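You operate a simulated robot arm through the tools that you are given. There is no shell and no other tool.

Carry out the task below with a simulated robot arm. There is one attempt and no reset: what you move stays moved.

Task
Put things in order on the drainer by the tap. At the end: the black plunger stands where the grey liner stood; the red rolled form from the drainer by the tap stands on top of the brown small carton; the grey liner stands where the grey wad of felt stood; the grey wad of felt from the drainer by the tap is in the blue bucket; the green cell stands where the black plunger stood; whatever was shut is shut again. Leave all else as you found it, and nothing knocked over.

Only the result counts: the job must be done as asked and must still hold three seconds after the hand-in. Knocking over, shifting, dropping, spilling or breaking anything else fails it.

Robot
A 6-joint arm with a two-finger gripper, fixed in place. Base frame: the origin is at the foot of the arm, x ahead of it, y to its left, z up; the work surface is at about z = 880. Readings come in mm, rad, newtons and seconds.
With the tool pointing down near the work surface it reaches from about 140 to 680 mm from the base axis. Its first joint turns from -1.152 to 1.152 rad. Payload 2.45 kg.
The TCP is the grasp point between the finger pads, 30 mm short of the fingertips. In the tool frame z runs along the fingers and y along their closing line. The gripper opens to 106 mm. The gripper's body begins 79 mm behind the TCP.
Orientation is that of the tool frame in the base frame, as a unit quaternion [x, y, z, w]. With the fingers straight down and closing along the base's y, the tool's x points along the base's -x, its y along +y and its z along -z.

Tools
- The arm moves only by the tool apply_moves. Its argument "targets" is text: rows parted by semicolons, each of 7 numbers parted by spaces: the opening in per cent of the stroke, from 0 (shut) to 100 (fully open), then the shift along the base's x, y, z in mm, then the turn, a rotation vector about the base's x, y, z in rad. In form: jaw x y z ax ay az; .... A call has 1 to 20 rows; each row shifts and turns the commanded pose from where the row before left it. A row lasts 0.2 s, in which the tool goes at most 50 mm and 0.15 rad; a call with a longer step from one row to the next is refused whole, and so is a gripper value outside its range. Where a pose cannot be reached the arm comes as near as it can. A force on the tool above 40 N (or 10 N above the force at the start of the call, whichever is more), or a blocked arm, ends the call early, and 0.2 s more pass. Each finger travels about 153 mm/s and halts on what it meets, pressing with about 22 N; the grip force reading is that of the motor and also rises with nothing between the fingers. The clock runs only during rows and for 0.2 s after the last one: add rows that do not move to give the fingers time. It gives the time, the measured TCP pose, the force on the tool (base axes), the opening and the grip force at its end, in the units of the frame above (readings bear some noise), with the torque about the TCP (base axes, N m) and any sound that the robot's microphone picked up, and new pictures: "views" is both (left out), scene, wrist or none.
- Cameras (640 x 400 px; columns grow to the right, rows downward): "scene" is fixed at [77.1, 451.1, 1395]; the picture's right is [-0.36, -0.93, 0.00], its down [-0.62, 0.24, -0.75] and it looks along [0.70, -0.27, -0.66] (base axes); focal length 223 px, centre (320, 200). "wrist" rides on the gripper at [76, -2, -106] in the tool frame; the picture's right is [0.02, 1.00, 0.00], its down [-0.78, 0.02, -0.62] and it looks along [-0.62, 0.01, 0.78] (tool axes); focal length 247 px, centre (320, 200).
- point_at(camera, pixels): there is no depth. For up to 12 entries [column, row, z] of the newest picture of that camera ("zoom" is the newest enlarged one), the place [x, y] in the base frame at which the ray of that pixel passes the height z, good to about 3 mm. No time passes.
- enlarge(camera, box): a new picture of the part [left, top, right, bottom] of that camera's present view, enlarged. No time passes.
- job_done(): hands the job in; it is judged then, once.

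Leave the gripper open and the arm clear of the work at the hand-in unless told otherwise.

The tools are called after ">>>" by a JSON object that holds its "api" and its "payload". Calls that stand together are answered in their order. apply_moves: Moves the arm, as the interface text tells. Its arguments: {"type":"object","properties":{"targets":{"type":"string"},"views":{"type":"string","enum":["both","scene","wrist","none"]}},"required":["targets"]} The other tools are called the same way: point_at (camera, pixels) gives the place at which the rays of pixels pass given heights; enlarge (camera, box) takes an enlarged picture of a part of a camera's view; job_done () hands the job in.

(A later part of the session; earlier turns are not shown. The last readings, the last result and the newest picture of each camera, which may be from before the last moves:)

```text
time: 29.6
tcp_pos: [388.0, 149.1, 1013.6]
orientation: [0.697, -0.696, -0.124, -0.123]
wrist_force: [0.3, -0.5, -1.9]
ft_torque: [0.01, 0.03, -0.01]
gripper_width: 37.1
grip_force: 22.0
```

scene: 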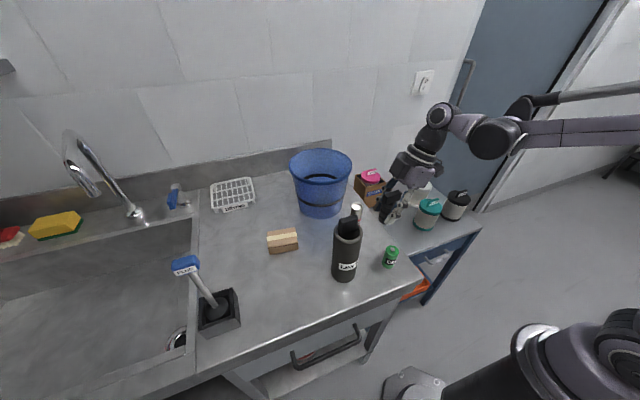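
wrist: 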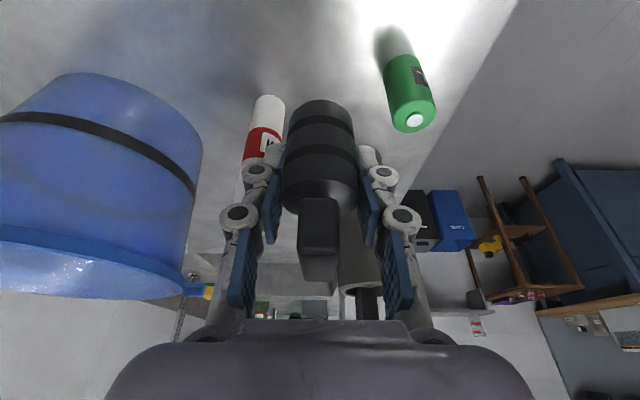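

I check distances to the form (wrist (266,100)) and the cell (wrist (408,90)) from this view before lowering.

>>> {"api": "point_at", "payload": {"camera": "wrist", "pixels": [[269, 96, 880], [256, 105, 880], [284, 105, 880], [394, 55, 880], [415, 120, 938], [408, 70, 900]]}}

>>> {"api": "enlarge", "payload": {"camera": "wrist", "box": [230, 20, 450, 160]}}

>>> {"api": "enlarge", "payload": {"camera": "scene", "box": [330, 150, 450, 280]}}

```text
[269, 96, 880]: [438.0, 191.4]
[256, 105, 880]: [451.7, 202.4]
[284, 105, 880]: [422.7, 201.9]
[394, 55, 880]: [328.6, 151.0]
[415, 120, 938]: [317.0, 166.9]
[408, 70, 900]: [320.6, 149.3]
```

```text
2.86 times, centred on (340, 90) of wrist
```

zoom: 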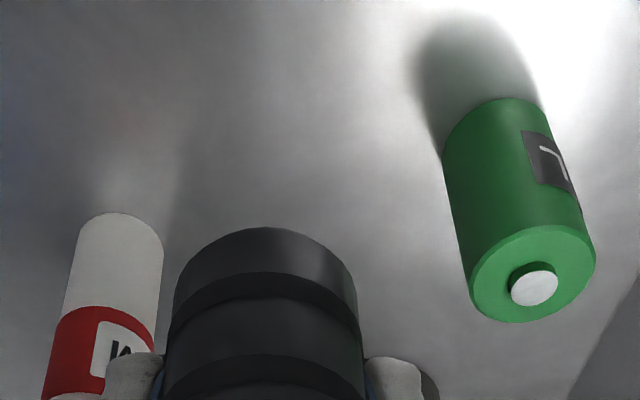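

```text
3.08 times, centred on (390, 215) of scene
```

zoom: 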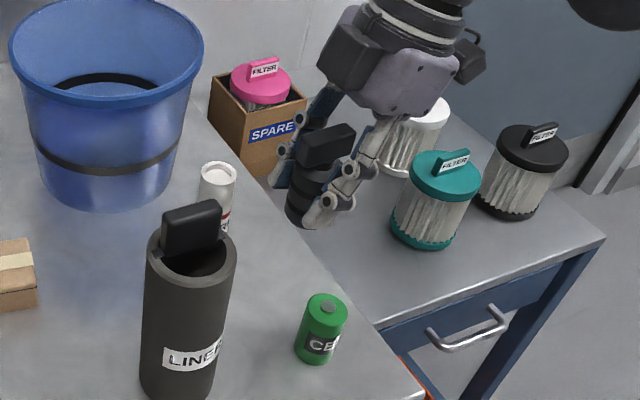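

The form's base is about (437, 205) and the cell about (319, 165); both are 25 mm or more from where the fingers will be. I lower the plunger toward the surface.

>>> {"api": "apply_moves", "payload": {"targets": "0 0 0 -30 0 0 0; 0 0 0 -30 0 0 0; 0 0 0 -16 0 0 0; 0 0 0 -6 0 0 0; 0 0 0 -3 0 0 0; 0 0 0 0 0 0 0", "views": "wrist"}}

```text
time: 31.0
tcp_pos: [390.2, 147.8, 929.3]
orientation: [0.697, -0.696, -0.124, -0.123]
wrist_force: [0.8, 0.2, -1.3]
ft_torque: [0.02, 0.04, -0.01]
gripper_width: 37.1
grip_force: 22.4
```

wrist: 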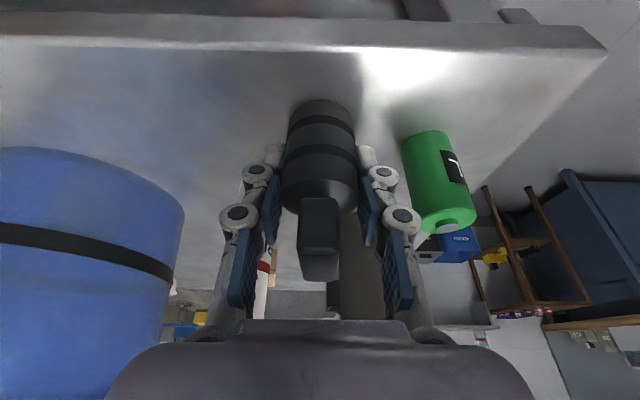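

The base is just above the surface, well inside the table edge. I lower in small steps to contact.

>>> {"api": "apply_moves", "payload": {"targets": "0 0 0 -1.5 0 0 0; 0 0 0 -1 0 0 0; 0 0 0 -1 0 0 0; 0 0 0 0 0 0 0", "views": "none"}}

```text
time: 32.0
tcp_pos: [389.5, 148.5, 925.3]
orientation: [0.698, -0.694, -0.125, -0.123]
wrist_force: [-3.2, 0.8, 13.7]
ft_torque: [0.06, 0.04, 0.02]
gripper_width: 37.4
grip_force: 22.0
```

Contact reads 13.7 N up, so it stands on the surface. I ease up slightly and open to about 48–55 mm.

>>> {"api": "apply_moves", "payload": {"targets": "0 0 0 0.7 0 0 0; 40 0 0 0 0 0 0; 48 0 0 0 0 0 0; 48 0 0 0 0 0 0; 48 0 0 0 0 0 0", "views": "both"}}

```text
time: 33.2
tcp_pos: [389.3, 148.3, 924.3]
orientation: [0.697, -0.696, -0.123, -0.122]
wrist_force: [-0.3, 0.0, -0.7]
ft_torque: [-0.01, 0.01, 0.01]
gripper_width: 50.9
grip_force: 0.0
```

scene: 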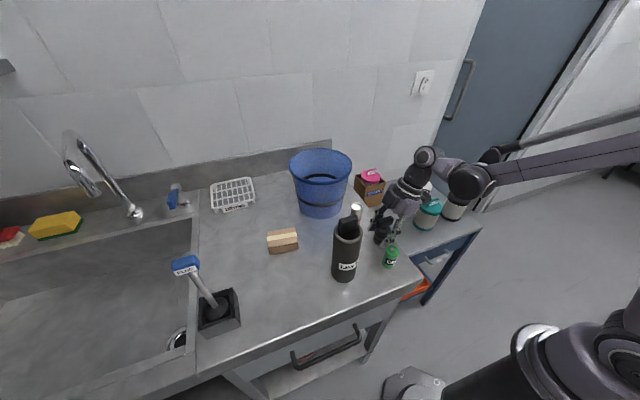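
wrist: 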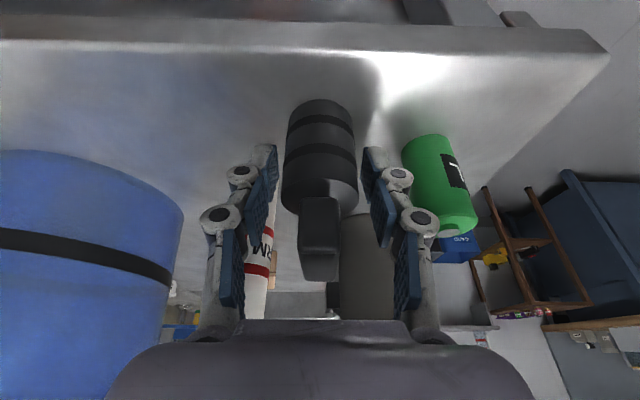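

The plunger stands free. I rise straight up and go over the cell for a check.

>>> {"api": "apply_moves", "payload": {"targets": "48 0 0 20 0 0 0; 48 0 0 35 0 0 0; 48 0 0 40 0 0 0; 48 -35 7 0 0 0 0; 48 -35 7 0 0 0 0; 48 0 0 0 0 0 0", "views": "both"}}

```text
time: 34.6
tcp_pos: [322.1, 163.3, 1022.2]
orientation: [0.697, -0.696, -0.124, -0.123]
wrist_force: [0.7, 0.6, 0.2]
ft_torque: [-0.01, 0.01, -0.01]
gripper_width: 50.9
grip_force: 0.2
```

scene: 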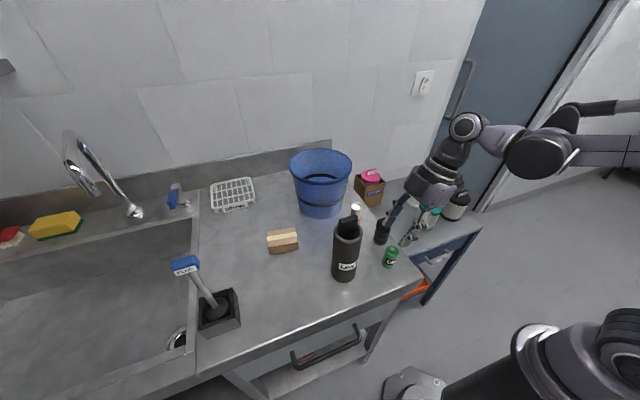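
wrist: 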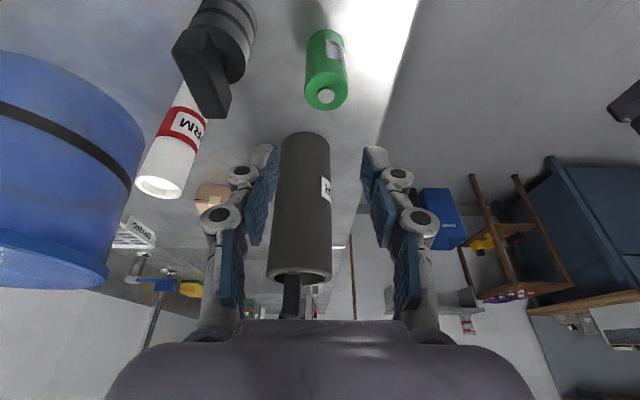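

The cell is at wrist (326,70), between the fingers' lines, with the liner behind it. I measure the cell's axis.

>>> {"api": "point_at", "payload": {"camera": "wrist", "pixels": [[322, 32, 880], [307, 42, 880], [341, 42, 880], [327, 97, 938], [327, 90, 938], [306, 90, 938], [348, 90, 938], [304, 135, 880]]}}

>>> {"api": "enlarge", "payload": {"camera": "wrist", "box": [270, 10, 390, 130]}}

```text
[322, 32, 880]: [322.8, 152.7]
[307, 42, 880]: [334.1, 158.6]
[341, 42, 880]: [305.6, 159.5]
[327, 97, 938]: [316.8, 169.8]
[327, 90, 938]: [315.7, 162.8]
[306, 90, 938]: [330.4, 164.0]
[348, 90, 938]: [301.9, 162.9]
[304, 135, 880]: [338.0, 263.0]
```

```text
3.33 times, centred on (330, 70) of wrist
```

zoom: 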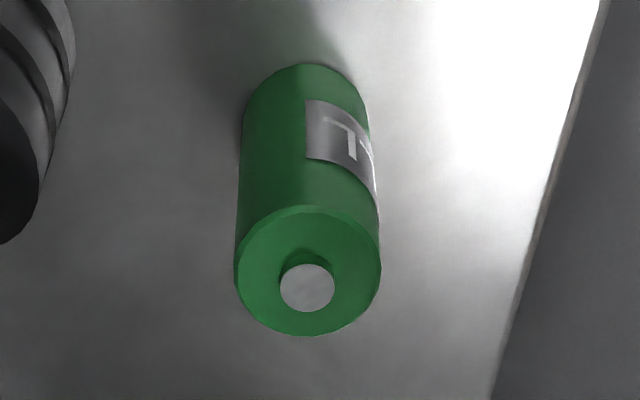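

The cell's axis is about (318, 165), ø30, top z≈938. I lower around it to z≈917.

>>> {"api": "apply_moves", "payload": {"targets": "48 -2 0.5 -30 0 0 0; 48 -2 0 -30 0 0 0; 48 0 0 -25 0 0 0; 48 0 0 -14 0 0 0; 48 0 0 -5 0 0 0; 48 0 0 0 0 0 0", "views": "both"}}

```text
time: 36.0
tcp_pos: [317.5, 162.6, 915.8]
orientation: [0.697, -0.696, -0.124, -0.123]
wrist_force: [0.6, -0.3, -0.4]
ft_torque: [0.02, 0.02, -0.02]
gripper_width: 50.7
grip_force: 0.0
```

scene: 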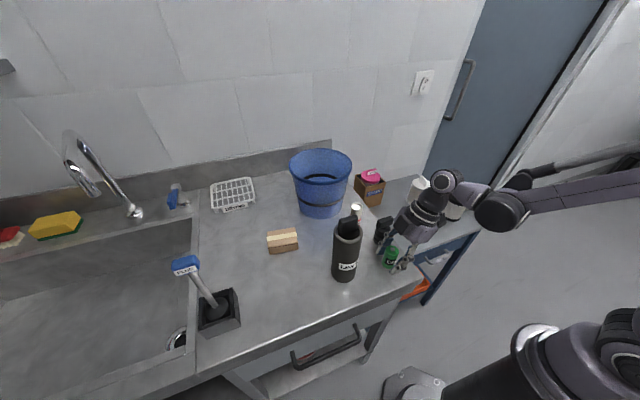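
wrist: 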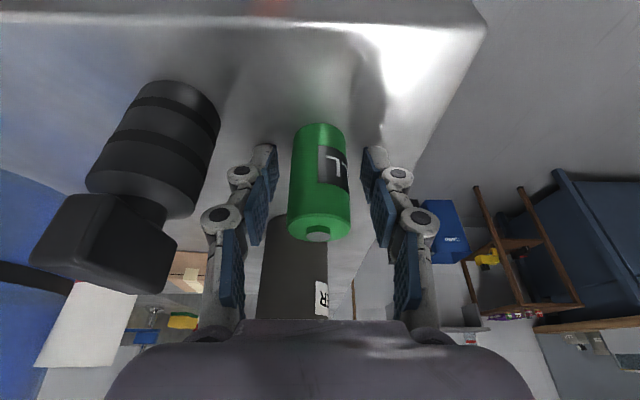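

The cell is centred between the pads. I close on it.

>>> {"api": "apply_moves", "payload": {"targets": "48 0 1.5 0 0 0 0; 35 0 0 0 0 0 0; 20 0 0 0 0 0 0; 0 0 0 0 0 0 0; 0 0 0 0 0 0 0", "views": "wrist"}}

```text
time: 37.2
tcp_pos: [317.0, 163.4, 915.9]
orientation: [0.697, -0.696, -0.124, -0.123]
wrist_force: [0.1, 0.3, 1.3]
ft_torque: [0.04, -0.02, 0.0]
gripper_width: 30.6
grip_force: 21.8
```

wrist: 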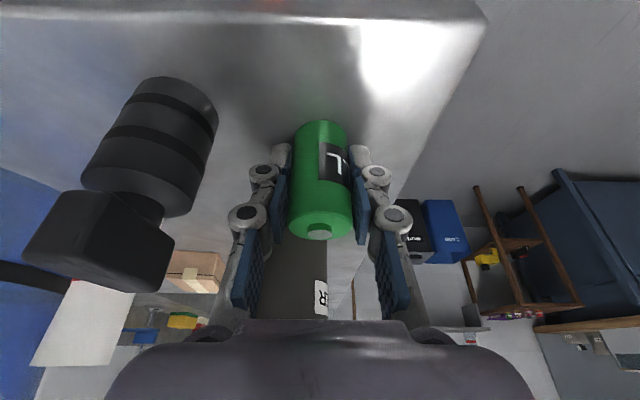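

Held at 30.6 mm. I lift it straight to about z=1150 so it passes high above the liner, then carry it toward the plunger's old spot (438, 548).

>>> {"api": "apply_moves", "payload": {"targets": "0 0 0 15 0 0 0; 0 0 0 40 0 0 0; 0 0 0 45 0 0 0; 0 0 0 45 0 0 0; 0 0 0 45 0 0 0; 0 0 0 44 0 0 0; 0 7 42 0 0 0 0; 0 7 42 0 0 0 0; 0 7 42 0 0 0 0; 0 7 42 0 0 0 0; 0 0 0 0 0 0 0", "views": "both"}}

```text
time: 39.6
tcp_pos: [340.8, 332.2, 1151.2]
orientation: [0.697, -0.696, -0.124, -0.122]
wrist_force: [-0.2, -0.2, -1.8]
ft_torque: [-0.03, 0.03, 0.0]
gripper_width: 30.4
grip_force: 21.8
```

scene: 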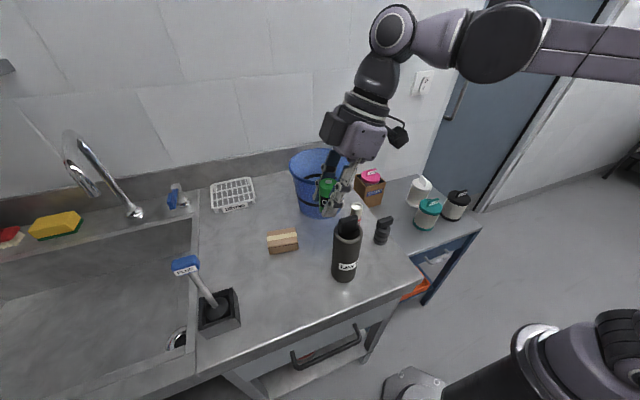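
wrist: 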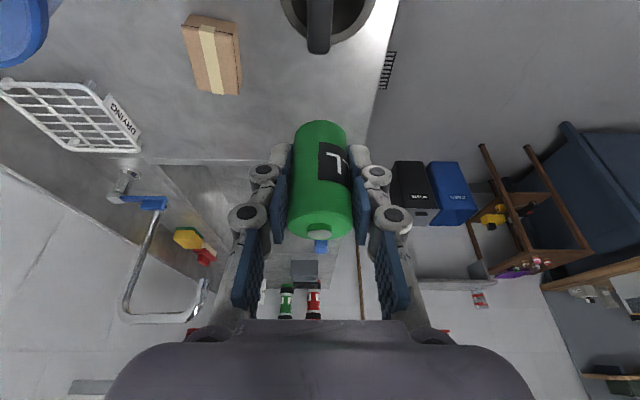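

The cell is held well and the plunger stands at its temporary spot. I carry on toward (438, 546) while descending to z≈1010.

>>> {"api": "apply_moves", "payload": {"targets": "0 16 35 -23 0 0 0; 0 16 35 -23 0 0 0; 0 16 35 -23 0 0 0; 0 16 35 -23 0 0 0; 0 16 35 -23 0 0 0; 0 16 37 -23 0 0 0; 0 0 0 0 0 0 0", "views": "both"}}

```text
time: 41.2
tcp_pos: [441.6, 543.0, 1013.1]
orientation: [0.697, -0.695, -0.124, -0.122]
wrist_force: [0.1, 0.0, -0.5]
ft_torque: [-0.01, 0.02, -0.02]
gripper_width: 30.3
grip_force: 21.8
```

scene: 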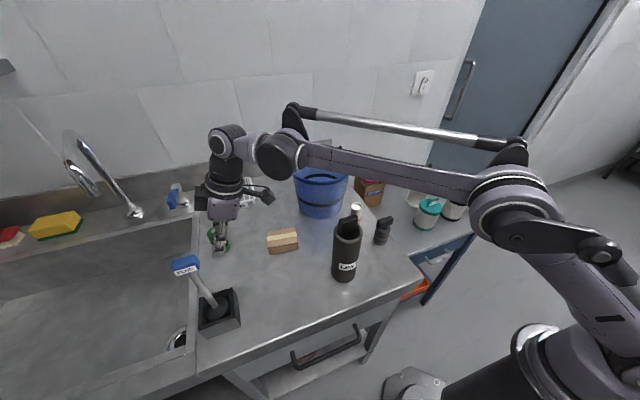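
wrist: 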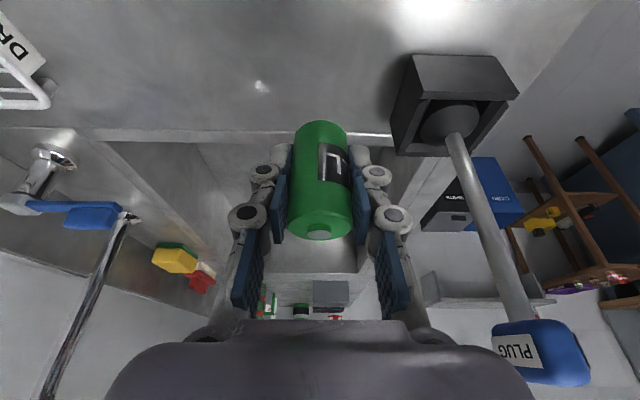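

I shift to (438, 546.5) and lower to just above the surface.

>>> {"api": "apply_moves", "payload": {"targets": "0 -2 2 -30 0 0 0; 0 -1.5 2 -30 0 0 0; 0 0 1 -20 0 0 0; 0 0 0 -10 0 0 0; 0 0 0 0 0 0 0", "views": "wrist"}}

```text
time: 42.4
tcp_pos: [438.6, 549.7, 922.3]
orientation: [0.697, -0.696, -0.124, -0.123]
wrist_force: [0.1, -0.1, -1.9]
ft_torque: [0.01, 0.01, 0.02]
gripper_width: 30.4
grip_force: 21.5
```

wrist: 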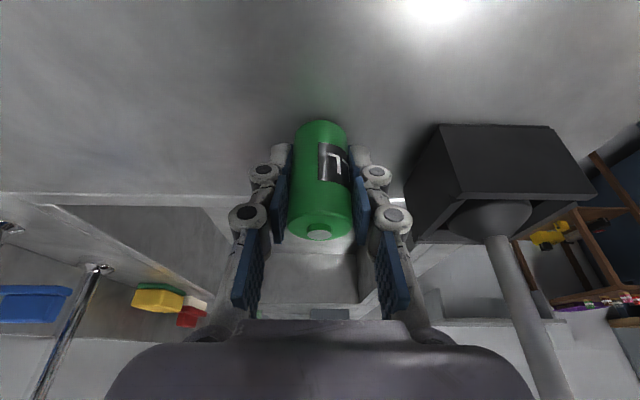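

Now at (438.6, 549.7, 922). I shift −2.5 in y and lower in small steps to contact.

>>> {"api": "apply_moves", "payload": {"targets": "0 0 -2.5 -2.5 0 0 0; 0 0 0 -1.5 0 0 0; 0 0 0 -1 0 0 0; 0 0 0 -1 0 0 0; 0 0 0 0 0 0 0", "views": "none"}}

```text
time: 43.6
tcp_pos: [435.6, 547.2, 916.4]
orientation: [0.697, -0.695, -0.124, -0.123]
wrist_force: [-0.4, 0.7, -0.9]
ft_torque: [0.03, 0.0, 0.03]
gripper_width: 30.3
grip_force: 22.1
```

No contact yet. I adjust +2 in x and lower 1 mm at a time.

>>> {"api": "apply_moves", "payload": {"targets": "0 2 0 -0.7 0 0 0; 0 0 0 -0.8 0 0 0; 0 0 0 -0.5 0 0 0; 0 0 0 0 0 0 0", "views": "none"}}

```text
time: 44.6
tcp_pos: [438.2, 546.9, 915.6]
orientation: [0.697, -0.695, -0.124, -0.123]
wrist_force: [-0.4, -2.7, 11.8]
ft_torque: [-0.1, -0.08, -0.06]
gripper_width: 30.5
grip_force: 22.2
```

Contact at 11.8 N. The cell stands on the surface at about (438, 548). I ease up slightly and open.

>>> {"api": "apply_moves", "payload": {"targets": "0 0 0 0.6 0 0 0; 35 0 0 0 0 0 0; 50 0 0 0 0 0 0; 50 0 0 0 0 0 0; 50 0 0 0 0 0 0", "views": "wrist"}}

```text
time: 45.8
tcp_pos: [438.3, 546.6, 914.9]
orientation: [0.697, -0.695, -0.124, -0.123]
wrist_force: [-0.2, 0.4, -0.3]
ft_torque: [0.01, -0.01, 0.0]
gripper_width: 52.9
grip_force: 0.0
```

wrist: 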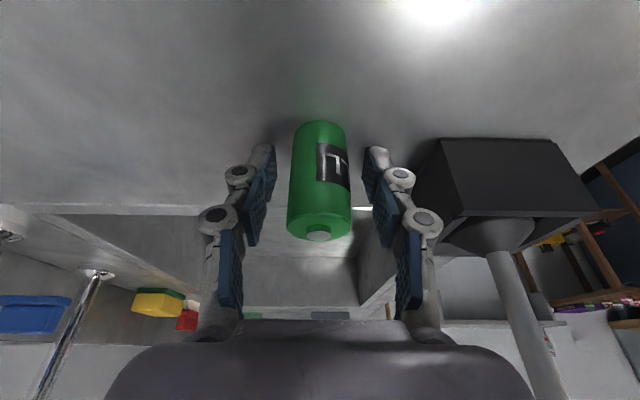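

The cell stands at the plunger's old place. I rise straight up, undo the tilt, and move to a view pose near (335, 205, 1150) to measure the liner; fingertips stay above its tab on the way.

>>> {"api": "apply_moves", "payload": {"targets": "50 0 0 20 0 0 0; 50 0 0 40 0 0 0; 50 0 0 40 0 0 0; 50 -10 -25 20 -0.1167 0 0; 50 -10 -25 25 -0.1167 0 0; 50 -10 -25 30 -0.1166 0 0; 50 -15 -30 30 0 0 0; 50 -15 -30 30 0 0 0; 50 -10 -45 0 0 0 0; 50 -10 -45 0 0 0 0; 50 -10 -45 0 0 0 0; 50 -10 -45 0 0 0 0; 50 -10 -25 0 0 0 0; 50 0 0 0 0 0 0", "views": "both"}}

```text
time: 48.8
tcp_pos: [331.5, 205.6, 1145.8]
orientation: [0.708, -0.706, -0.001, 0.001]
wrist_force: [-1.1, 0.6, -0.1]
ft_torque: [0.0, 0.03, -0.02]
gripper_width: 53.1
grip_force: 0.0
```

scene: 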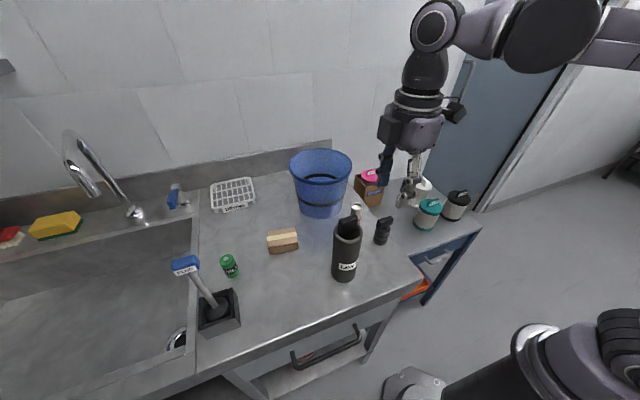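
wrist: 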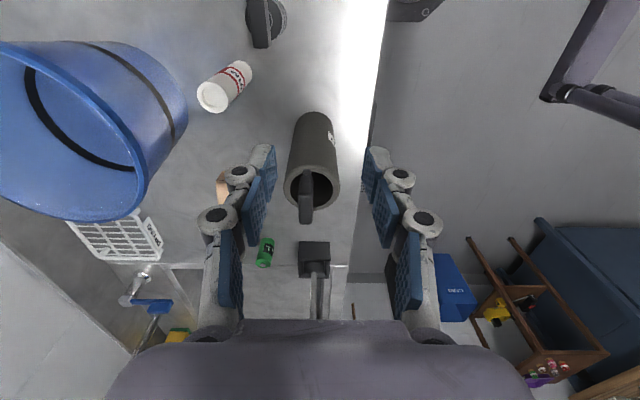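

The liner shows its rim at wrist (312,187) with a thin bar along y. I measure rim and base.

>>> {"api": "enlarge", "payload": {"camera": "wrist", "box": [255, 90, 375, 240]}}

>>> {"api": "point_at", "payload": {"camera": "wrist", "pixels": [[316, 112, 880], [300, 122, 880], [333, 122, 880], [312, 165, 1050], [285, 187, 1050], [340, 187, 1050], [312, 209, 1050], [306, 222, 1075], [306, 170, 1075], [285, 187, 1040], [340, 187, 1040]]}}

>>> {"api": "point_at", "payload": {"camera": "scene", "pixels": [[344, 282, 880], [334, 232, 1050], [361, 232, 1050], [348, 217, 1075], [340, 238, 1050], [347, 226, 1050], [346, 243, 1050], [229, 278, 880]]}}

>>> {"api": "enlarge", "payload": {"camera": "scene", "box": [310, 200, 400, 290]}}

```text
2.67 times, centred on (315, 165) of wrist
```

zoom: 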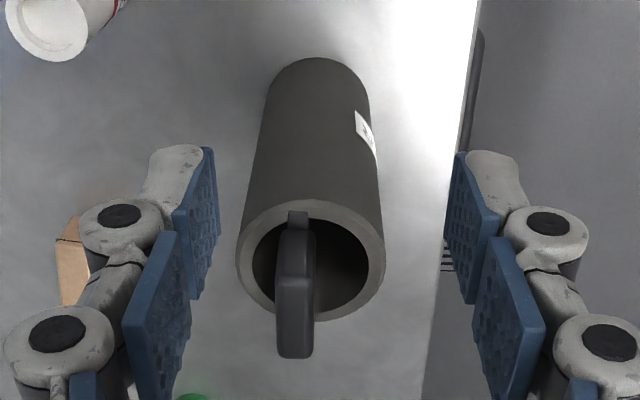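

```text
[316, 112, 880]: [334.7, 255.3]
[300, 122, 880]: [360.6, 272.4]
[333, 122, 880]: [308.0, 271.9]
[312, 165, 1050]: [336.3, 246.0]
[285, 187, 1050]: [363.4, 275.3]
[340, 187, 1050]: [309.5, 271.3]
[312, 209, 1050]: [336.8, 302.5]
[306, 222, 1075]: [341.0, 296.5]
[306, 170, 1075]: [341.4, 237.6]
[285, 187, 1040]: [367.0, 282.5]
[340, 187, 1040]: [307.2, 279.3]
```

```text
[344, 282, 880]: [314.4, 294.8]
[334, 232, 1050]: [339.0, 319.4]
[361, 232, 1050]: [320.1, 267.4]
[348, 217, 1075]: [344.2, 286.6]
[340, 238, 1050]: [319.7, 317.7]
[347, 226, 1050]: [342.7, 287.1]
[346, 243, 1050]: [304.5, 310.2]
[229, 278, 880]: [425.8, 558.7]
```

```text
4.44 times, centred on (355, 245) of scene
```

zoom: 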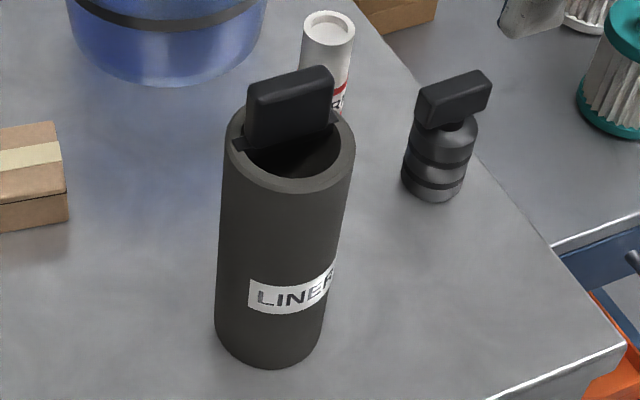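

The liner: centre about (336.5, 284), ø≈58–60, rim z≈1037, bar top z≈1065. I open to 90 mm, go over it and lower around its upper body to z≈1012, so the palm stays above the bar.

>>> {"api": "apply_moves", "payload": {"targets": "85 2 26 0 0 0 0; 85 2 26 0 0 0 0; 85 1 26 0 0 0 0; 85 0 0 -30 0 0 0; 85 0 0 -30 0 0 0; 85 0 0 0 0 0 0", "views": "both"}}

```text
time: 50.2
tcp_pos: [333.5, 285.1, 1084.9]
orientation: [0.708, -0.706, 0.0, 0.001]
wrist_force: [-0.2, 0.5, 0.2]
ft_torque: [0.0, -0.01, 0.01]
gripper_width: 90.1
grip_force: 0.0
```

scene: 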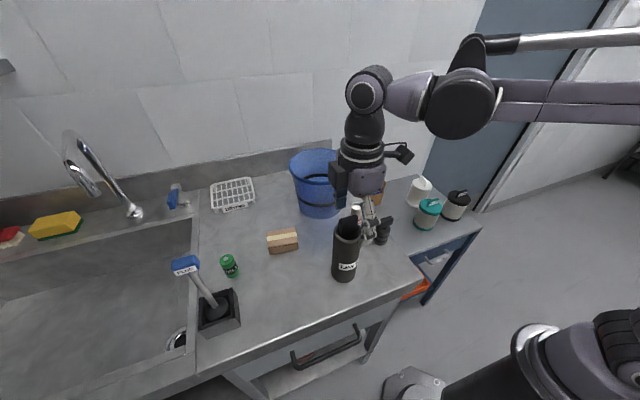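
wrist: 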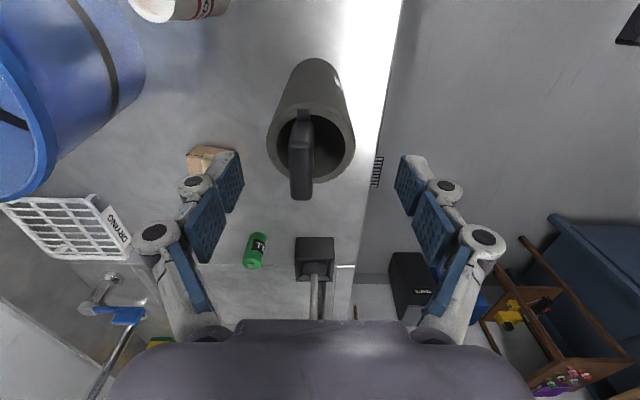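

The liner's rim appears at cols 267–355, a little left of the finger midline. I re-measure.

>>> {"api": "point_at", "payload": {"camera": "wrist", "pixels": [[267, 138, 1037], [355, 138, 1037], [311, 100, 1037], [311, 182, 1037], [320, 60, 880], [237, 165, 1055], [404, 168, 1055], [302, 198, 1065], [302, 115, 1065]]}}

>>> {"api": "enlarge", "payload": {"camera": "wrist", "box": [220, 40, 420, 220]}}

```text
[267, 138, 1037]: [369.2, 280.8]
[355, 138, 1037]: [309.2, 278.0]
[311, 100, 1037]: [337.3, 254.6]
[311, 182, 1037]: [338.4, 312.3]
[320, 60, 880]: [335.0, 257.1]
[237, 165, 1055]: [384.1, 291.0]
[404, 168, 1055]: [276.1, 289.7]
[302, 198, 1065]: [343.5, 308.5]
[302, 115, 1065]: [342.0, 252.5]
```

```text
2.22 times, centred on (320, 130) of wrist
```

zoom: 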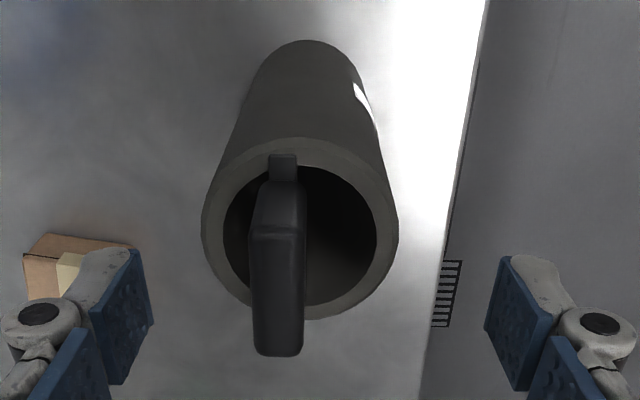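

Liner centre about (338, 284). I shift +4.5 in x, −1 in y and lower to z≈1012.

>>> {"api": "apply_moves", "payload": {"targets": "85 4.5 -1 0 0 0 0; 85 0 0 -25 0 0 0; 85 0 0 -25 0 0 0; 85 0 0 -15 0 0 0; 85 0 0 -6 0 0 0; 85 0 0 0 0 0 0", "views": "both"}}

```text
time: 51.6
tcp_pos: [337.1, 284.0, 1018.3]
orientation: [0.707, -0.707, -0.001, 0.001]
wrist_force: [0.2, 0.5, 0.3]
ft_torque: [-0.01, 0.01, -0.01]
gripper_width: 90.2
grip_force: 0.1
```

scene: 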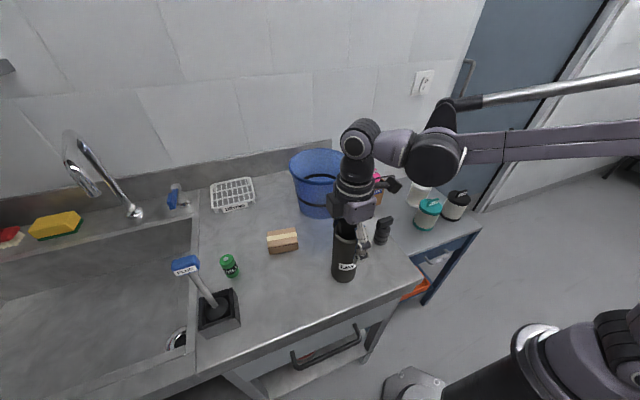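
wrist: 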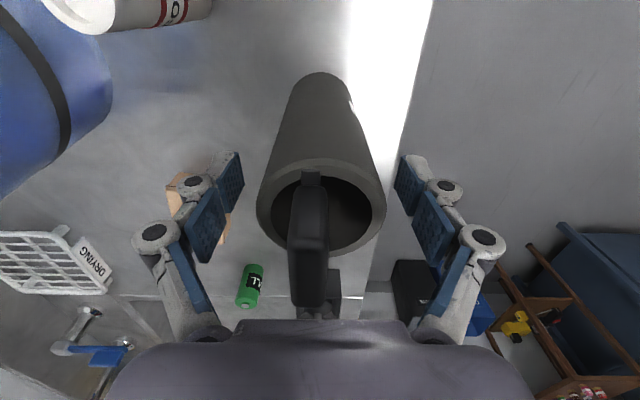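

The liner is now centred between the fingers. I lower 4 mm more and close gently.

>>> {"api": "apply_moves", "payload": {"targets": "85 0.5 0 -4 0 0 0; 70 0 0 0 0 0 0; 62 0 0 0 0 0 0; 50 0 0 0 0 0 0; 20 0 0 0 0 0 0; 0 0 0 0 0 0 0; 0 0 0 0 0 0 0", "views": "wrist"}}

```text
time: 53.2
tcp_pos: [339.1, 284.6, 1014.3]
orientation: [0.708, -0.706, -0.001, 0.001]
wrist_force: [-1.3, -0.4, 1.4]
ft_torque: [0.02, 0.05, -0.04]
gripper_width: 59.9
grip_force: 21.7
```

wrist: 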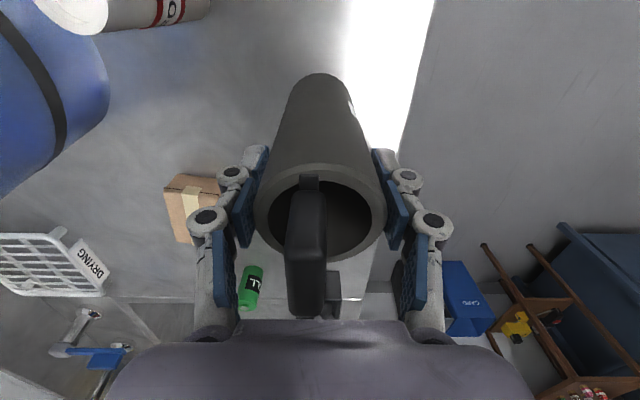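

Held at 59.9 mm with 22 N. I lift 45 mm gently.

>>> {"api": "apply_moves", "payload": {"targets": "0 0 0 5 0 0 0; 0 0 0 10 0 0 0; 0 0 0 15 0 0 0; 0 0 0 15 0 0 0; 0 0 0 0 0 0 0", "views": "both"}}

```text
time: 54.4
tcp_pos: [340.1, 283.5, 1060.5]
orientation: [0.708, -0.706, -0.001, 0.001]
wrist_force: [-0.2, 0.5, -0.2]
ft_torque: [-0.03, -0.01, 0.01]
gripper_width: 60.1
grip_force: 22.0
```

scene: 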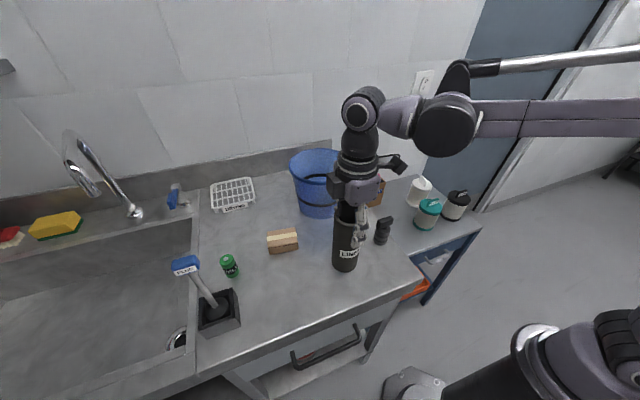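
wrist: 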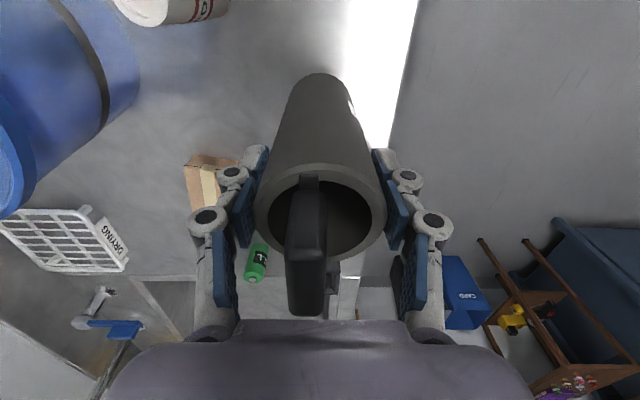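

The liner is lifted and upright. I carry it along +y to the wad's old place (343, 466).

>>> {"api": "apply_moves", "payload": {"targets": "0 0.5 20 0 0 0 0; 0 0.5 35 0 0 0 0; 0 0.5 35 0 0 0 0; 0 0.5 35 0 0 0 0; 0 0.5 35 0 0 0 0; 0 0.5 22 0 0 0 0; 0 0 0 0 0 0 0; 0 0 0 0 0 0 0", "views": "both"}}

```text
time: 56.2
tcp_pos: [343.8, 467.8, 1059.9]
orientation: [0.708, -0.706, -0.001, 0.0]
wrist_force: [0.2, -0.4, -1.0]
ft_torque: [0.01, -0.03, 0.0]
gripper_width: 60.1
grip_force: 21.4
```

scene: 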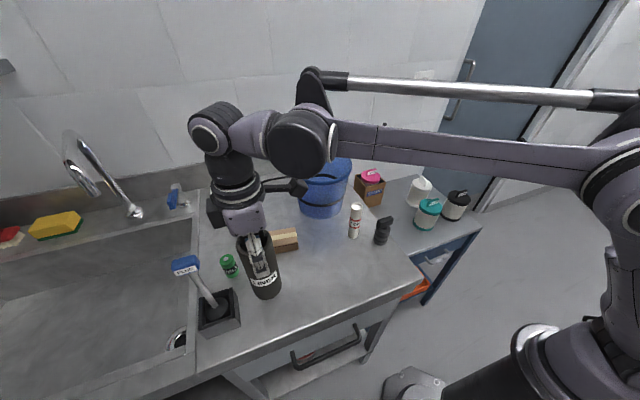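
wrist: 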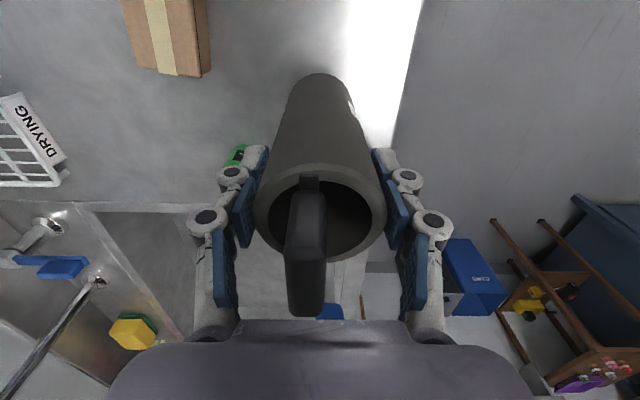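

At (344, 468). I lower it to the surface, stopping just above first.

>>> {"api": "apply_moves", "payload": {"targets": "0 0 -1 -20 0 0 0; 0 0 0 -15 0 0 0; 0 0 0 -6 0 0 0; 0 0 0 0 0 0 0", "views": "none"}}

>>> {"api": "apply_moves", "payload": {"targets": "0 0 0 -1.5 0 0 0; 0 0 0 -1 0 0 0; 0 0 0 0 0 0 0", "views": "none"}}

```text
time: 57.2
tcp_pos: [340.9, 463.1, 1019.4]
orientation: [0.708, -0.707, -0.001, 0.001]
wrist_force: [-0.3, 0.2, -1.2]
ft_torque: [0.03, 0.01, 0.03]
gripper_width: 60.1
grip_force: 21.6
```

```text
time: 58.0
tcp_pos: [341.4, 464.9, 1015.5]
orientation: [0.708, -0.707, -0.001, 0.001]
wrist_force: [0.4, 0.3, -1.2]
ft_torque: [-0.03, 0.03, -0.03]
gripper_width: 60.1
grip_force: 21.5
```

Still no contact (force −1.2 N). I go down in 0.7 mm steps, correcting +1 in x.

>>> {"api": "apply_moves", "payload": {"targets": "0 1 1 -0.7 0 0 0; 0 0 0 -0.7 0 0 0; 0 0 0 0 0 0 0", "views": "none"}}

```text
time: 58.8
tcp_pos: [342.0, 464.6, 1015.7]
orientation: [0.708, -0.706, -0.001, 0.0]
wrist_force: [0.2, -0.1, -1.1]
ft_torque: [-0.01, 0.0, 0.01]
gripper_width: 60.0
grip_force: 22.0
```

>>> {"api": "apply_moves", "payload": {"targets": "0 0 0 -0.8 0 0 0; 0 0 0 -0.8 0 0 0; 0 0 0 0 0 0 0", "views": "none"}}

```text
time: 59.6
tcp_pos: [342.2, 465.8, 1013.9]
orientation: [0.708, -0.706, -0.001, 0.0]
wrist_force: [0.7, 2.0, 7.4]
ft_torque: [0.15, -0.18, 0.05]
gripper_width: 60.2
grip_force: 21.4
```

Contact at 7.4 N; the liner rests on the surface at (342, 466). I open in steps.

>>> {"api": "apply_moves", "payload": {"targets": "0 0 0 0.2 0 0 0; 62 0 0 0 0 0 0; 75 0 0 0 0 0 0; 82 0 0 0 0 0 0; 82 0 0 0 0 0 0", "views": "both"}}

```text
time: 60.8
tcp_pos: [342.1, 465.5, 1014.2]
orientation: [0.708, -0.706, -0.001, 0.0]
wrist_force: [-0.2, -0.4, -1.1]
ft_torque: [0.01, 0.01, 0.0]
gripper_width: 86.9
grip_force: 0.0
```

scene: 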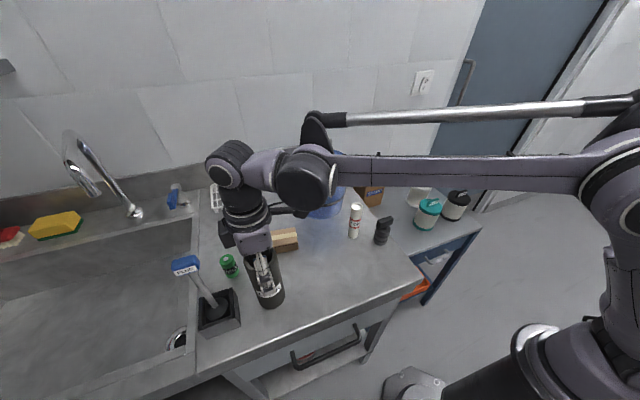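
wrist: 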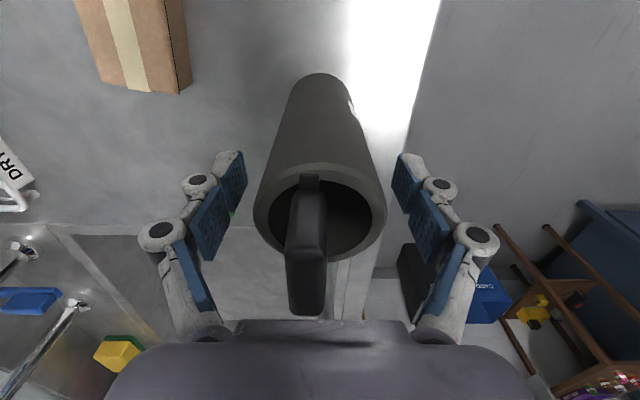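

The liner stands free. I rise straight up above its bar, then travel toward the plunger at (389, 148).

>>> {"api": "apply_moves", "payload": {"targets": "82 0 0 30 0 0 0; 82 0 0 40 0 0 0; 82 0 0 40 0 0 0; 70 5 -45 0 0 0 0; 60 5 -45 0 0 0 0; 60 6 -45 0 0 0 0; 60 7 -45 0 0 0 0; 60 7 -45 0 0 0 0; 60 7 -45 0 0 0 0; 60 7 -47 0 0 0 0; 60 0 0 0 0 0 0; 60 0 0 0 0 0 0", "views": "both"}}

```text
time: 63.4
tcp_pos: [388.7, 150.1, 1125.2]
orientation: [0.708, -0.706, -0.001, 0.001]
wrist_force: [-0.2, 0.7, 0.1]
ft_torque: [-0.03, 0.02, 0.02]
gripper_width: 63.5
grip_force: 0.1
```

scene: 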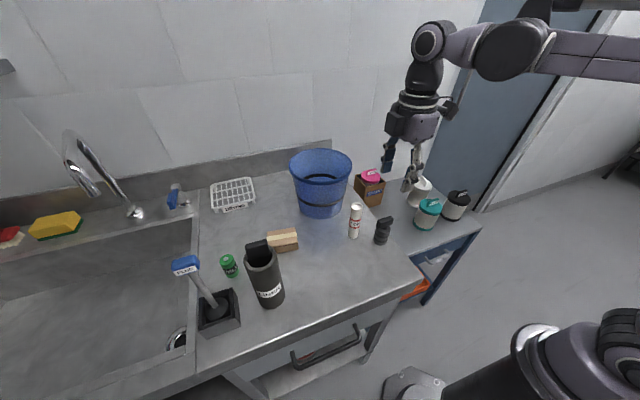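
wrist: 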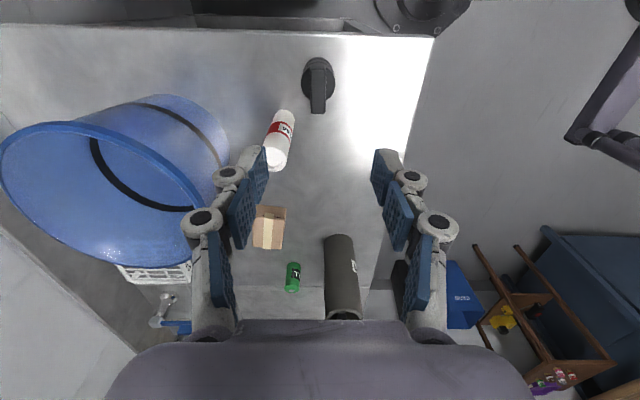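

The liner stands upright at the wad's old spot. The plunger is ahead at wrist (318,85). I lower to z≈1020 above it and check centring.

>>> {"api": "apply_moves", "payload": {"targets": "60 0.5 -0.5 -40 0 0 0; 60 0 0 -40 0 0 0; 60 0 0 -25 0 0 0; 60 0 0 0 0 0 0", "views": "wrist"}}

```text
time: 64.4
tcp_pos: [388.5, 148.5, 1019.2]
orientation: [0.708, -0.706, 0.0, 0.001]
wrist_force: [0.7, 0.0, -0.1]
ft_torque: [0.04, 0.0, 0.0]
gripper_width: 63.9
grip_force: 0.0
```

wrist: 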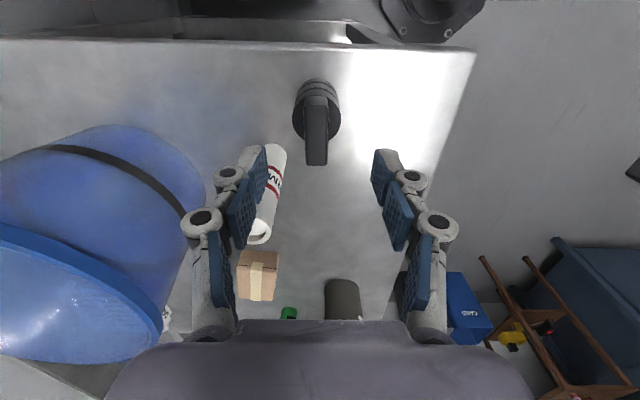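

I measure the plunger's position from this view.

>>> {"api": "point_at", "payload": {"camera": "wrist", "pixels": [[316, 79, 880], [293, 112, 935], [341, 112, 935], [316, 100, 962], [316, 165, 962], [317, 120, 935]]}}

>>> {"api": "enlarge", "payload": {"camera": "wrist", "box": [260, 60, 380, 180]}}

```text
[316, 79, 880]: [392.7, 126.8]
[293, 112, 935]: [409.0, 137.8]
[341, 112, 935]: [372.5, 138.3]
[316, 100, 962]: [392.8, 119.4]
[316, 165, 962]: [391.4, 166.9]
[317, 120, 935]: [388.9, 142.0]
```

```text
3.33 times, centred on (320, 120) of wrist
```

zoom: 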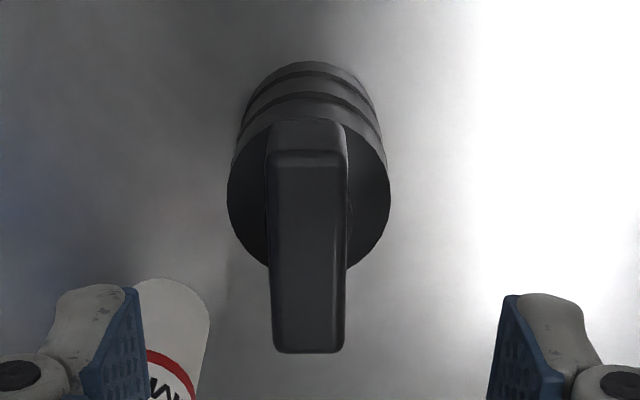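

Plunger centre about (390.5, 147). I correct and lower to z≈922.

>>> {"api": "apply_moves", "payload": {"targets": "60 1.5 -1 -20 0 0 0; 60 0 0 -25 0 0 0; 60 0 0 -25 0 0 0; 60 0 0 -18 0 0 0; 60 0 0 -8 0 0 0; 60 0 0 0 0 0 0", "views": "wrist"}}

```text
time: 65.8
tcp_pos: [389.3, 146.0, 921.4]
orientation: [0.708, -0.706, 0.0, 0.001]
wrist_force: [0.0, -0.1, 0.2]
ft_torque: [-0.02, 0.01, -0.01]
gripper_width: 63.9
grip_force: 0.0
```

wrist: 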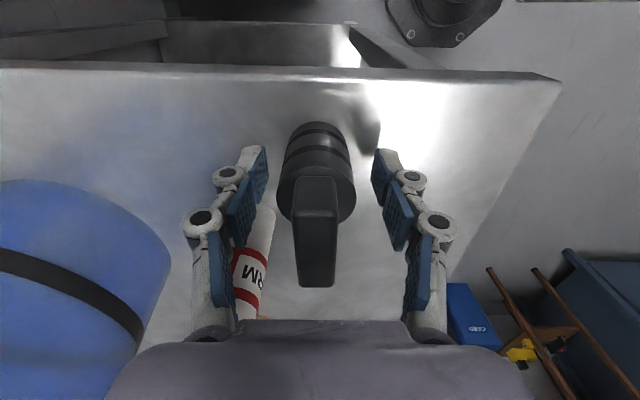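

Centred within a millimetre or two. I close on the plunger.

>>> {"api": "apply_moves", "payload": {"targets": "60 1 1 0 0 0 0; 45 0 0 0 0 0 0; 36 0 0 0 0 0 0; 15 0 0 0 0 0 0; 0 0 0 0 0 0 0; 0 0 0 0 0 0 0", "views": "wrist"}}

```text
time: 67.2
tcp_pos: [389.1, 147.0, 921.3]
orientation: [0.708, -0.707, -0.001, 0.0]
wrist_force: [0.8, 0.7, 1.9]
ft_torque: [0.0, -0.02, 0.01]
gripper_width: 37.5
grip_force: 21.5
```

wrist: 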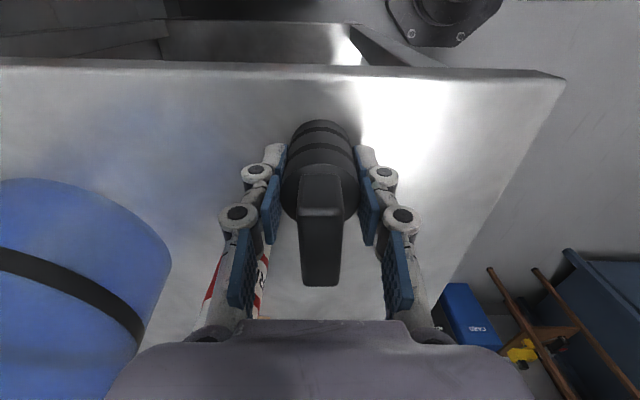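

Held at 37.5 mm. I lift 60 mm and carry it to the liner's old place (338, 284).

>>> {"api": "apply_moves", "payload": {"targets": "0 0 0 10 0 0 0; 0 0 0 25 0 0 0; 0 0 0 25 0 0 0; 0 -17 25 0 0 0 0; 0 -17 37 0 0 0 0; 0 -10 37 0 0 0 0; 0 -7 37 0 0 0 0; 0 0 0 0 0 0 0; 0 0 0 0 0 0 0", "views": "both"}}

```text
time: 69.2
tcp_pos: [340.9, 283.8, 982.9]
orientation: [0.707, -0.707, 0.0, 0.001]
wrist_force: [0.1, 0.4, -1.0]
ft_torque: [-0.02, 0.01, 0.01]
gripper_width: 37.4
grip_force: 22.1
```

scene: 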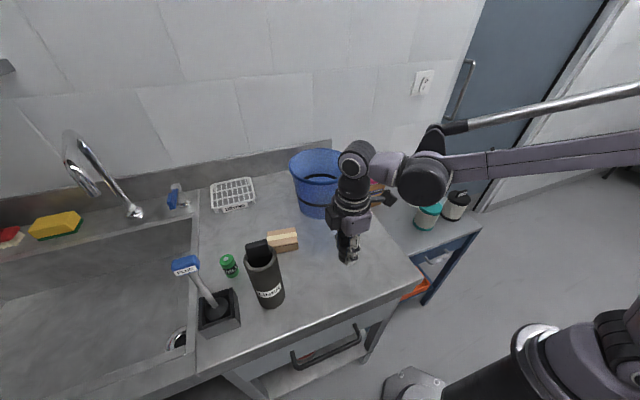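
wrist: 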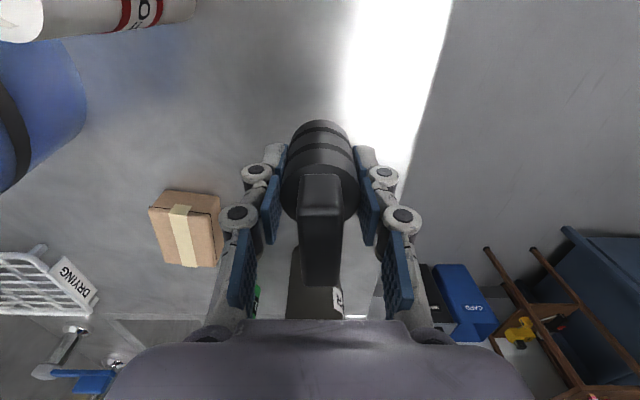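

At (341, 284). I shift −2.5 in x and lower to just above contact.

>>> {"api": "apply_moves", "payload": {"targets": "0 -2.5 0.5 -25 0 0 0; 0 0 0 -20 0 0 0; 0 0 0 -9 0 0 0; 0 0 0 -3 0 0 0; 0 0 0 0 0 0 0", "views": "none"}}

>>> {"api": "apply_moves", "payload": {"targets": "0 0 0 -1 0 0 0; 0 0 0 -0.8 0 0 0; 0 0 0 0 0 0 0", "views": "none"}}

```text
time: 70.4
tcp_pos: [337.9, 284.4, 924.3]
orientation: [0.708, -0.706, -0.001, 0.001]
wrist_force: [-0.1, 0.1, -1.1]
ft_torque: [-0.04, 0.01, 0.03]
gripper_width: 37.6
grip_force: 22.0
```

```text
time: 71.2
tcp_pos: [337.5, 284.4, 923.1]
orientation: [0.708, -0.706, 0.0, 0.001]
wrist_force: [0.8, 0.0, -1.1]
ft_torque: [0.01, 0.02, 0.01]
gripper_width: 37.8
grip_force: 22.0
```

Still free of the surface (−1.1 N). I continue in small steps.

>>> {"api": "apply_moves", "payload": {"targets": "0 0 0 -0.8 0 0 0; 0 0 0 -0.8 0 0 0; 0 0 0 0 0 0 0", "views": "none"}}

```text
time: 72.0
tcp_pos: [335.7, 285.2, 922.2]
orientation: [0.708, -0.706, 0.0, 0.001]
wrist_force: [0.3, 0.1, -1.2]
ft_torque: [-0.01, 0.01, -0.01]
gripper_width: 37.6
grip_force: 21.8
```

>>> {"api": "apply_moves", "payload": {"targets": "0 1 0 -0.7 0 0 0; 0 0 0 -0.7 0 0 0; 0 0 0 0 0 0 0", "views": "none"}}

```text
time: 72.8
tcp_pos: [337.2, 285.4, 920.9]
orientation: [0.708, -0.706, -0.001, 0.0]
wrist_force: [-1.1, 1.6, 18.6]
ft_torque: [-0.04, 0.04, -0.04]
gripper_width: 37.9
grip_force: 21.8
```

Contact at 18.6 N; the plunger stands at about (337, 285). I ease up 0.7 mm and open.

>>> {"api": "apply_moves", "payload": {"targets": "0 0 0 0.7 0 0 0; 42 0 0 0 0 0 0; 55 0 0 0 0 0 0; 60 0 0 0 0 0 0; 60 0 0 0 0 0 0", "views": "wrist"}}

```text
time: 74.0
tcp_pos: [337.1, 284.3, 921.7]
orientation: [0.708, -0.706, -0.001, 0.0]
wrist_force: [-0.4, -0.5, 0.5]
ft_torque: [-0.01, -0.02, 0.01]
gripper_width: 63.7
grip_force: 0.0
```

wrist: 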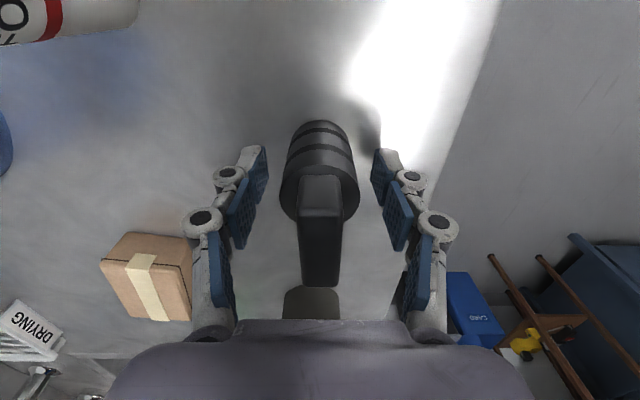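

The plunger is released and standing. I rise straight up, then move over the form near (437, 205) with a smaller opening.

>>> {"api": "apply_moves", "payload": {"targets": "60 0 0 20 0 0 0; 60 0 0 40 0 0 0; 60 0 0 45 0 0 0; 60 0 0 45 0 0 0; 55 0 0 30 0 0 0; 48 33 -26 0 0 0 0; 48 33 -26 0 0 0 0; 48 34 -27 0 0 0 0; 48 0 0 0 0 0 0", "views": "both"}}

```text
time: 76.0
tcp_pos: [434.9, 204.7, 1101.9]
orientation: [0.708, -0.707, -0.001, 0.0]
wrist_force: [0.0, 1.0, -0.1]
ft_torque: [0.0, -0.03, 0.03]
gripper_width: 50.8
grip_force: 0.1
```

scene: 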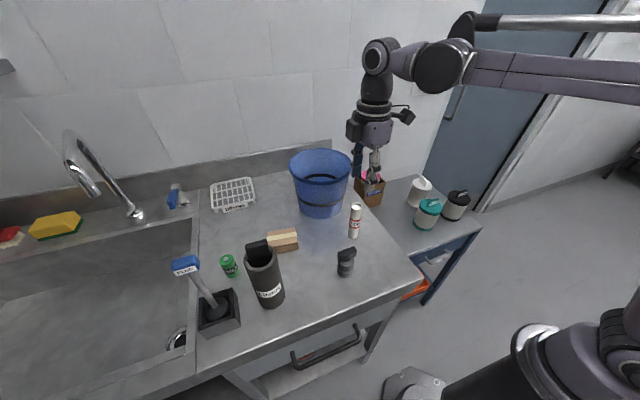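
wrist: 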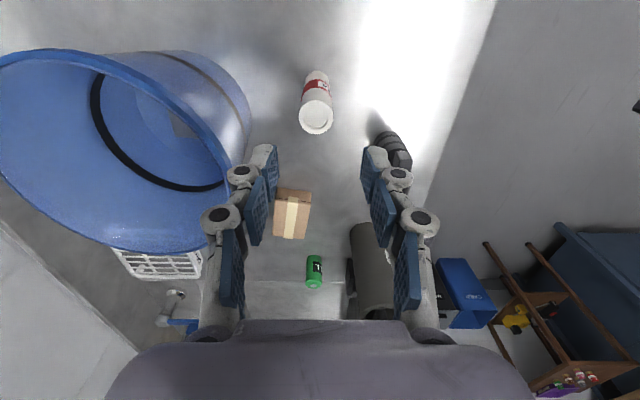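

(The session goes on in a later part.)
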